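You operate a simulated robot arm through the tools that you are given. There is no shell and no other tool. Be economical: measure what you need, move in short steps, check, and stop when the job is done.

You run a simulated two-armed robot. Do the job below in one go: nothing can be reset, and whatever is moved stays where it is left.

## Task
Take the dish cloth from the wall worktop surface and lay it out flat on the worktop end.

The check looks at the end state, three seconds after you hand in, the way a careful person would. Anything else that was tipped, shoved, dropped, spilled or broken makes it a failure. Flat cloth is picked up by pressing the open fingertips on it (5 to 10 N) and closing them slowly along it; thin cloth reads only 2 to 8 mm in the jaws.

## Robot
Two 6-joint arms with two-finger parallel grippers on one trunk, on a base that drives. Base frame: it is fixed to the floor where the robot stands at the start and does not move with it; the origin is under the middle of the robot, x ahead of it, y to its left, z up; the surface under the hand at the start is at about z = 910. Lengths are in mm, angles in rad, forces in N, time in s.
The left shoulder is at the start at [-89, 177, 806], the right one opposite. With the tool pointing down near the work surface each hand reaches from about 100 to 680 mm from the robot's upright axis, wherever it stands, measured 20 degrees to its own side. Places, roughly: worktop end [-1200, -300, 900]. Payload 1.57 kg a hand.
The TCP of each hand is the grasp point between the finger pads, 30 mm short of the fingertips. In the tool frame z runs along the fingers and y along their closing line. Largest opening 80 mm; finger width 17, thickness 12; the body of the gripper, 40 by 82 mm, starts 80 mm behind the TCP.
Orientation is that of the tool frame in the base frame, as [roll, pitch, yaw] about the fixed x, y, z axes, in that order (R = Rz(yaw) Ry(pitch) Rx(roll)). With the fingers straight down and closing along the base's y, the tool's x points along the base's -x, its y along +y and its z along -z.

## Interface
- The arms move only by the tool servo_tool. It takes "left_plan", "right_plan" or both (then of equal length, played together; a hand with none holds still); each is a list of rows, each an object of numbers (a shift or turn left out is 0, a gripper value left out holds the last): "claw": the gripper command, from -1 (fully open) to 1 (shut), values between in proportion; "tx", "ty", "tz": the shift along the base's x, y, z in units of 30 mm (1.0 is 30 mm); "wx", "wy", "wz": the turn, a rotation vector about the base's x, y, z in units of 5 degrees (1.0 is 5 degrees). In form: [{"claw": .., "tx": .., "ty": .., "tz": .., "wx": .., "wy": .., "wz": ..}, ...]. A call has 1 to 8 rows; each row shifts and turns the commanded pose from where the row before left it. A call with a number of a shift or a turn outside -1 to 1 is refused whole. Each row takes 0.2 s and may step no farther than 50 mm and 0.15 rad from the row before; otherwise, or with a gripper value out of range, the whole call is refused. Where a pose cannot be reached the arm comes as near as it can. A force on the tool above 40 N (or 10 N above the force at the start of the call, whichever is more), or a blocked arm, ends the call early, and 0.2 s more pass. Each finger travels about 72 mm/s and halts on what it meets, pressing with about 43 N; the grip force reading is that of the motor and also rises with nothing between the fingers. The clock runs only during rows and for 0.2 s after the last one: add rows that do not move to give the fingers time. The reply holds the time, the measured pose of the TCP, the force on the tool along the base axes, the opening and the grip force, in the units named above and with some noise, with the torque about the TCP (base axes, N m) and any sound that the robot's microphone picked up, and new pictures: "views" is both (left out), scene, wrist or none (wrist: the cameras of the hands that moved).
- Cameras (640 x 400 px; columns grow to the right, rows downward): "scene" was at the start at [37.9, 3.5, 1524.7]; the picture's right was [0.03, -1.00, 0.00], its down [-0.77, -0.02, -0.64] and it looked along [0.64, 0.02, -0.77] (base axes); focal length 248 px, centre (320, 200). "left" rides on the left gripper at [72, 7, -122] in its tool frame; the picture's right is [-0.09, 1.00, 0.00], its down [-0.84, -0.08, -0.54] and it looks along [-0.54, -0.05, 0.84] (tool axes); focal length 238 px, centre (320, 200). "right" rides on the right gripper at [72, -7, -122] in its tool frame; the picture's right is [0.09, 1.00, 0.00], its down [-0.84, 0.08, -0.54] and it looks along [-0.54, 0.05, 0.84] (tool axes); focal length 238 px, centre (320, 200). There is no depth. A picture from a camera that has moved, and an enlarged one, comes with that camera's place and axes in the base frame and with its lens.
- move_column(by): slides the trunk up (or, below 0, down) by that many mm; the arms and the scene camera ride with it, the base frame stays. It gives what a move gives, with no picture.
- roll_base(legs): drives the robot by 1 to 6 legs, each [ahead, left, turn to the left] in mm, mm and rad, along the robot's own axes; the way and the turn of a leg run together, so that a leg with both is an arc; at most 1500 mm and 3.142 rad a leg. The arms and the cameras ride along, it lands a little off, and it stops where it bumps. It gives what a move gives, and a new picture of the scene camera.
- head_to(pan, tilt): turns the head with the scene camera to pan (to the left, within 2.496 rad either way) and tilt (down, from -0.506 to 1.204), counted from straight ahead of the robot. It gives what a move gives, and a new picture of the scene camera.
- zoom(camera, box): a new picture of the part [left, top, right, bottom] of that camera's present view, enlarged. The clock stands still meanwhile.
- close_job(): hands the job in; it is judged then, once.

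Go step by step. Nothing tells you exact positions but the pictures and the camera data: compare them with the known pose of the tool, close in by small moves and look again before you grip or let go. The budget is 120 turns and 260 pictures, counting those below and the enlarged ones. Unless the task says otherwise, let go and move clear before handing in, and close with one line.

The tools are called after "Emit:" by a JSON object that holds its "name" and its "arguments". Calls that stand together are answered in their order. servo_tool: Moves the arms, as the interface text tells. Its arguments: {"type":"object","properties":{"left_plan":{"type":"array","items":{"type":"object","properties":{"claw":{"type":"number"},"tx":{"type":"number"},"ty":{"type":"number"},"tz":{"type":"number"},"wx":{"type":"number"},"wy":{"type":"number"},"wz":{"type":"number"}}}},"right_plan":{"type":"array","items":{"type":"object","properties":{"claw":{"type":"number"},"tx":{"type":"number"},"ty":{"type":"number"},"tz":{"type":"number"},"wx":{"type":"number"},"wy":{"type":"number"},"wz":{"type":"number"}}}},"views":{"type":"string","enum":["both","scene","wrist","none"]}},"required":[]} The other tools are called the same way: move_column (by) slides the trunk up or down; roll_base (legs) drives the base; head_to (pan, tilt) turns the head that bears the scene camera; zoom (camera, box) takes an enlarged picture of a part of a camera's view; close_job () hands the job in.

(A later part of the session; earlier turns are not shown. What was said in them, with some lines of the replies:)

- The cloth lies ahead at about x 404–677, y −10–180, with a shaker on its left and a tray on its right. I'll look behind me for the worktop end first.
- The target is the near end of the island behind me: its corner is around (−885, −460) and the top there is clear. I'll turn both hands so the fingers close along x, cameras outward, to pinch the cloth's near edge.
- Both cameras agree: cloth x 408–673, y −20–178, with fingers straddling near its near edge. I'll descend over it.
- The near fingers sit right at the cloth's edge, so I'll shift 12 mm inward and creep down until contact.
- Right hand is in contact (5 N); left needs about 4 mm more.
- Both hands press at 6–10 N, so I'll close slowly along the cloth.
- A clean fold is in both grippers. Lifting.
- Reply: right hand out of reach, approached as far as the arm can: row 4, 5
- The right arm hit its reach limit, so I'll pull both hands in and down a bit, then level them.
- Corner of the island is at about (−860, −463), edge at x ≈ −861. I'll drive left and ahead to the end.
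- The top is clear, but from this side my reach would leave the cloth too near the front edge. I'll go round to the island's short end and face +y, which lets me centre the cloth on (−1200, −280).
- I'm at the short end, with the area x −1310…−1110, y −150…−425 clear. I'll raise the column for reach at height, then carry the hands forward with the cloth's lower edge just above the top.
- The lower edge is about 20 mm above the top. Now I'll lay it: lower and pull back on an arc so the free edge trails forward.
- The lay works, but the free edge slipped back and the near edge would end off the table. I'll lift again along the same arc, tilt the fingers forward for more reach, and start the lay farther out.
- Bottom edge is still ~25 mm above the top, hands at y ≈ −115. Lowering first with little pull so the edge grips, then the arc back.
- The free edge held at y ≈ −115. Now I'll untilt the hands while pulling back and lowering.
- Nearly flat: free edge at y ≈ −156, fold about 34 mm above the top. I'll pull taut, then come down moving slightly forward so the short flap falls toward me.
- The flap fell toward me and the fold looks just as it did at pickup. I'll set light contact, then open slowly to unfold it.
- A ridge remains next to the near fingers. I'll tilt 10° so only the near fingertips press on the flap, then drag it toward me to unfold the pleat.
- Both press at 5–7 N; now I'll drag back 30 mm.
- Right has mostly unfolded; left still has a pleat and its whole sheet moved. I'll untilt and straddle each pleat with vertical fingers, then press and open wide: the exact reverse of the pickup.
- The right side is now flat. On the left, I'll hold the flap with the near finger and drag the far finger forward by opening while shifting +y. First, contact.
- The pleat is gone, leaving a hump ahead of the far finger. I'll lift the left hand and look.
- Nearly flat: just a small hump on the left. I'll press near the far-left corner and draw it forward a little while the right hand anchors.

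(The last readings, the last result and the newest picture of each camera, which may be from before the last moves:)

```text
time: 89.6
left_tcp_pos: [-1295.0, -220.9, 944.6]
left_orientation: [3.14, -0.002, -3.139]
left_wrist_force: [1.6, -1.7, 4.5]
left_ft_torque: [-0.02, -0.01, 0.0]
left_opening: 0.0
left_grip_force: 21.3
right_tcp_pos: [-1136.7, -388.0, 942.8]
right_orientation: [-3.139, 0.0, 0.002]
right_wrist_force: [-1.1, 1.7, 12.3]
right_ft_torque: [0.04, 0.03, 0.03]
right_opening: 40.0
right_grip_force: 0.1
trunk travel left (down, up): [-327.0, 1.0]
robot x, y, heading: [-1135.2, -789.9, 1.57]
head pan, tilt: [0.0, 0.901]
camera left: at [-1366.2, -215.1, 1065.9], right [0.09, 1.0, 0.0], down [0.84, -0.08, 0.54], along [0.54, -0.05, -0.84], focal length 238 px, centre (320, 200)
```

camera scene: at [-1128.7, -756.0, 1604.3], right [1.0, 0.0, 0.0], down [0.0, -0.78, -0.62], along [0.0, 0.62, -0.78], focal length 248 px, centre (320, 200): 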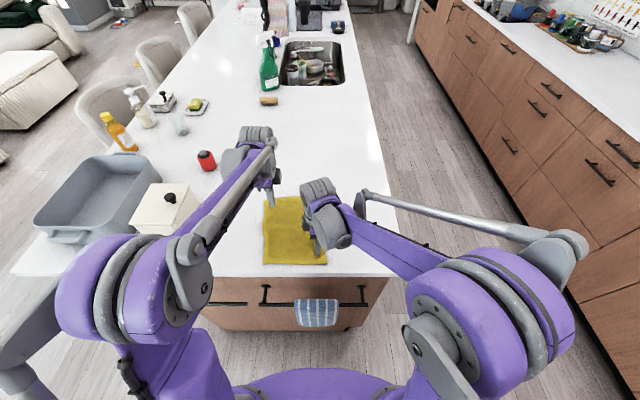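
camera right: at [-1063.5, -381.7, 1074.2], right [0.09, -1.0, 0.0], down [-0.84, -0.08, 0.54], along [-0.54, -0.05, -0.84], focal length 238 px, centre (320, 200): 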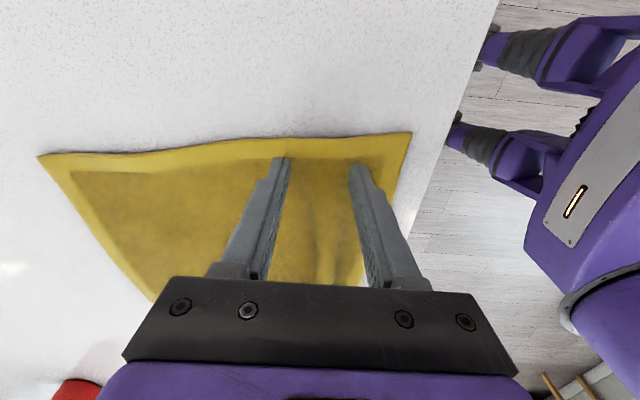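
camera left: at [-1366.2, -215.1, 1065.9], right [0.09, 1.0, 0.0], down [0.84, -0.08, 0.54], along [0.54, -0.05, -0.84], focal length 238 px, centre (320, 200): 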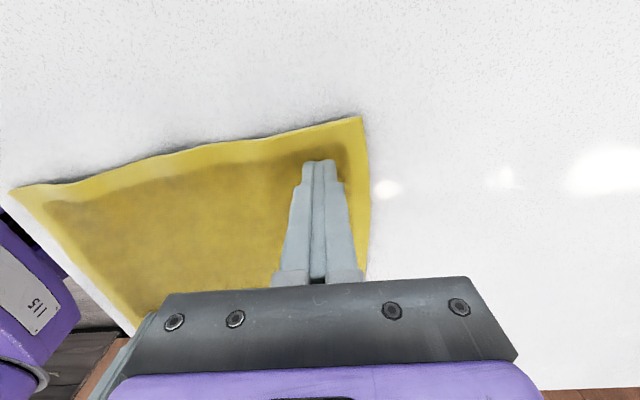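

The hump is gone. Lifting both hands clear to inspect.

Emit:
{"name": "servo_tool", "arguments": {"left_plan": [{"tz": 0.5}, {"tz": 1}, {"tz": 1}, {"tz": 1, "tx": -0.5}, {"tz": 1, "tx": -0.5}, {"tz": 1, "tx": -0.5}, {}], "right_plan": [{"tz": 0.5}, {"tz": 1}, {"tz": 1}, {"tz": 1, "tx": 0.8}, {"tz": 1, "tx": 0.8}, {"tz": 1, "tx": 0.8}, {}]}}

```text
time: 91.2
left_tcp_pos: [-1339.0, -219.3, 1109.4]
left_orientation: [-3.14, 0.0, -3.141]
left_wrist_force: [-0.9, 0.6, -0.3]
left_ft_torque: [0.01, -0.02, -0.03]
left_opening: 0.0
left_grip_force: 21.1
right_tcp_pos: [-1065.3, -387.4, 1108.1]
right_orientation: [3.14, 0.0, 0.001]
right_wrist_force: [0.3, -0.9, -0.3]
right_ft_torque: [0.0, -0.04, 0.01]
right_opening: 39.9
right_grip_force: 0.1
trunk travel left (down, up): [-327.0, 1.0]
robot x, y, heading: [-1131.3, -790.0, 1.576]
head pan, tilt: [0.0, 0.901]
camera scene: at [-1128.8, -754.4, 1604.2], right [1.0, 0.0, 0.0], down [0.0, -0.78, -0.62], along [0.0, 0.62, -0.78], focal length 248 px, centre (320, 200)
camera right: at [-991.9, -381.5, 1229.0], right [0.09, -1.0, 0.0], down [-0.84, -0.08, 0.54], along [-0.54, -0.05, -0.84], focal length 238 px, centre (320, 200)
camera left: at [-1411.0, -214.5, 1231.1], right [0.09, 1.0, 0.0], down [0.84, -0.08, 0.54], along [0.54, -0.05, -0.84], focal length 238 px, centre (320, 200)
```

scene: 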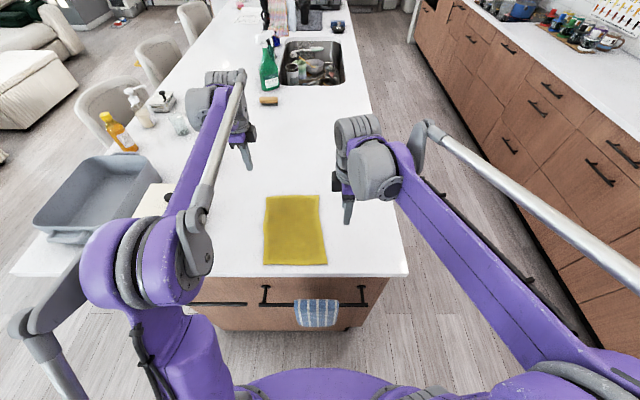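
right: 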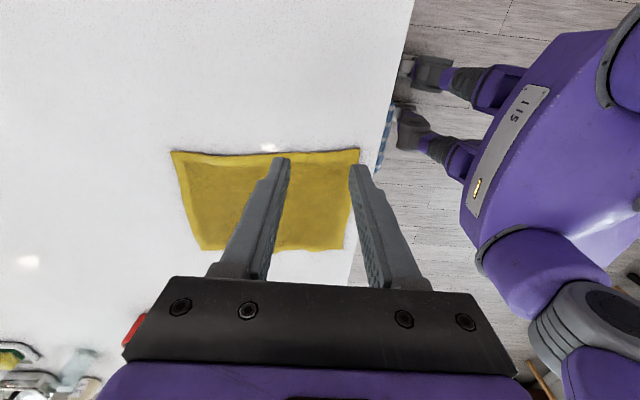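
left: 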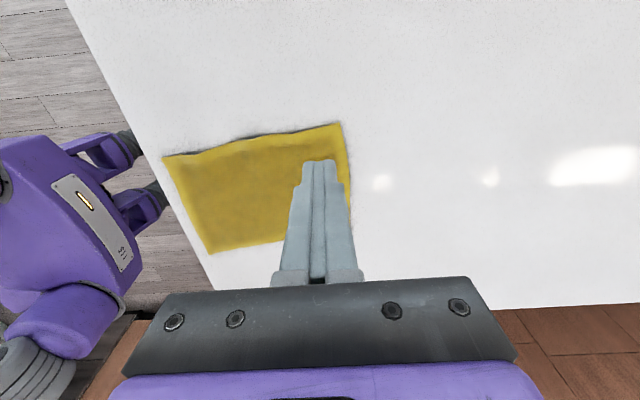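

Emit:
{"name": "zoom", "arguments": {"camera": "scene", "box": [220, 170, 380, 290]}}

Emit:
{"name": "roll_base", "arguments": {"legs": [[-250, 0, 0]]}}

```text
3.33 times, centred on (300, 230) of scene
camera zoom: at [-1128.8, -754.4, 1604.2], right [1.0, 0.0, 0.0], down [0.0, -0.78, -0.62], along [0.0, 0.62, -0.78], focal length 827 px, centre (387, 100)
```

zoom: 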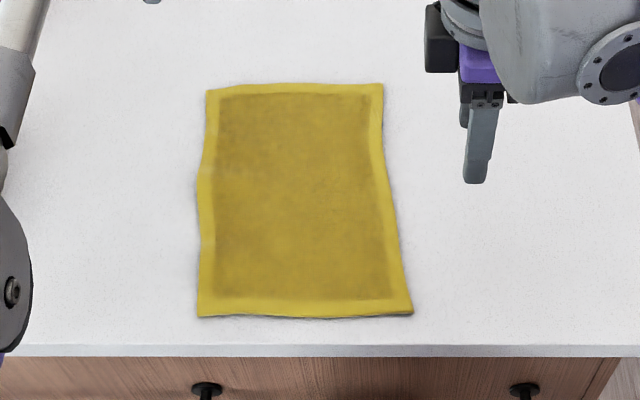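

```text
time: 93.0
left_tcp_pos: [-1340.3, -467.7, 1109.6]
left_orientation: [3.141, 0.0, -3.137]
left_wrist_force: [0.5, 0.1, 1.4]
left_ft_torque: [-0.03, -0.01, -0.01]
left_opening: 0.0
left_grip_force: 21.8
right_tcp_pos: [-1063.8, -635.2, 1107.2]
right_orientation: [3.142, 0.001, 0.004]
right_wrist_force: [0.6, 0.2, -0.1]
right_ft_torque: [0.0, -0.04, 0.0]
right_opening: 40.1
right_grip_force: 0.1
trunk travel left (down, up): [-327.0, 1.0]
robot x, y, heading: [-1125.9, -1038.5, 1.575]
head pan, tilt: [0.0, 0.901]
camera scene: at [-1128.2, -1002.1, 1604.5], right [1.0, 0.0, 0.0], down [0.0, -0.78, -0.62], along [0.0, 0.62, -0.78], focal length 248 px, centre (320, 200)
```

scene: 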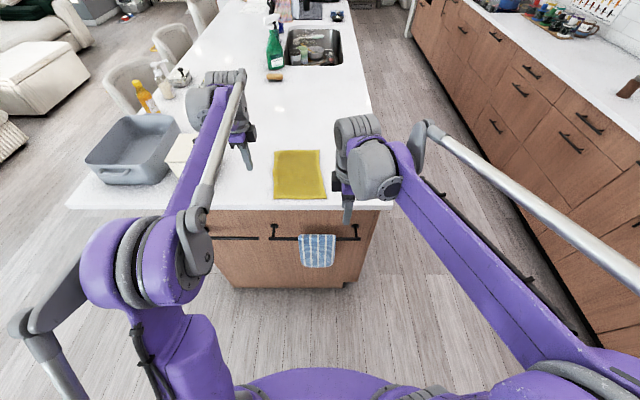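

The cloth lies flat and fully on the worktop end, nothing else has moved, and both hands are clear. Handing in.

Emit:
{"name": "close_job", "arguments": {}}

```text
The job is handed in.
```

The dish cloth is laid out flat on the worktop end, with no folds left and all of it on the top. In the last pictures nothing else looked moved or tipped, and both hands are clear.
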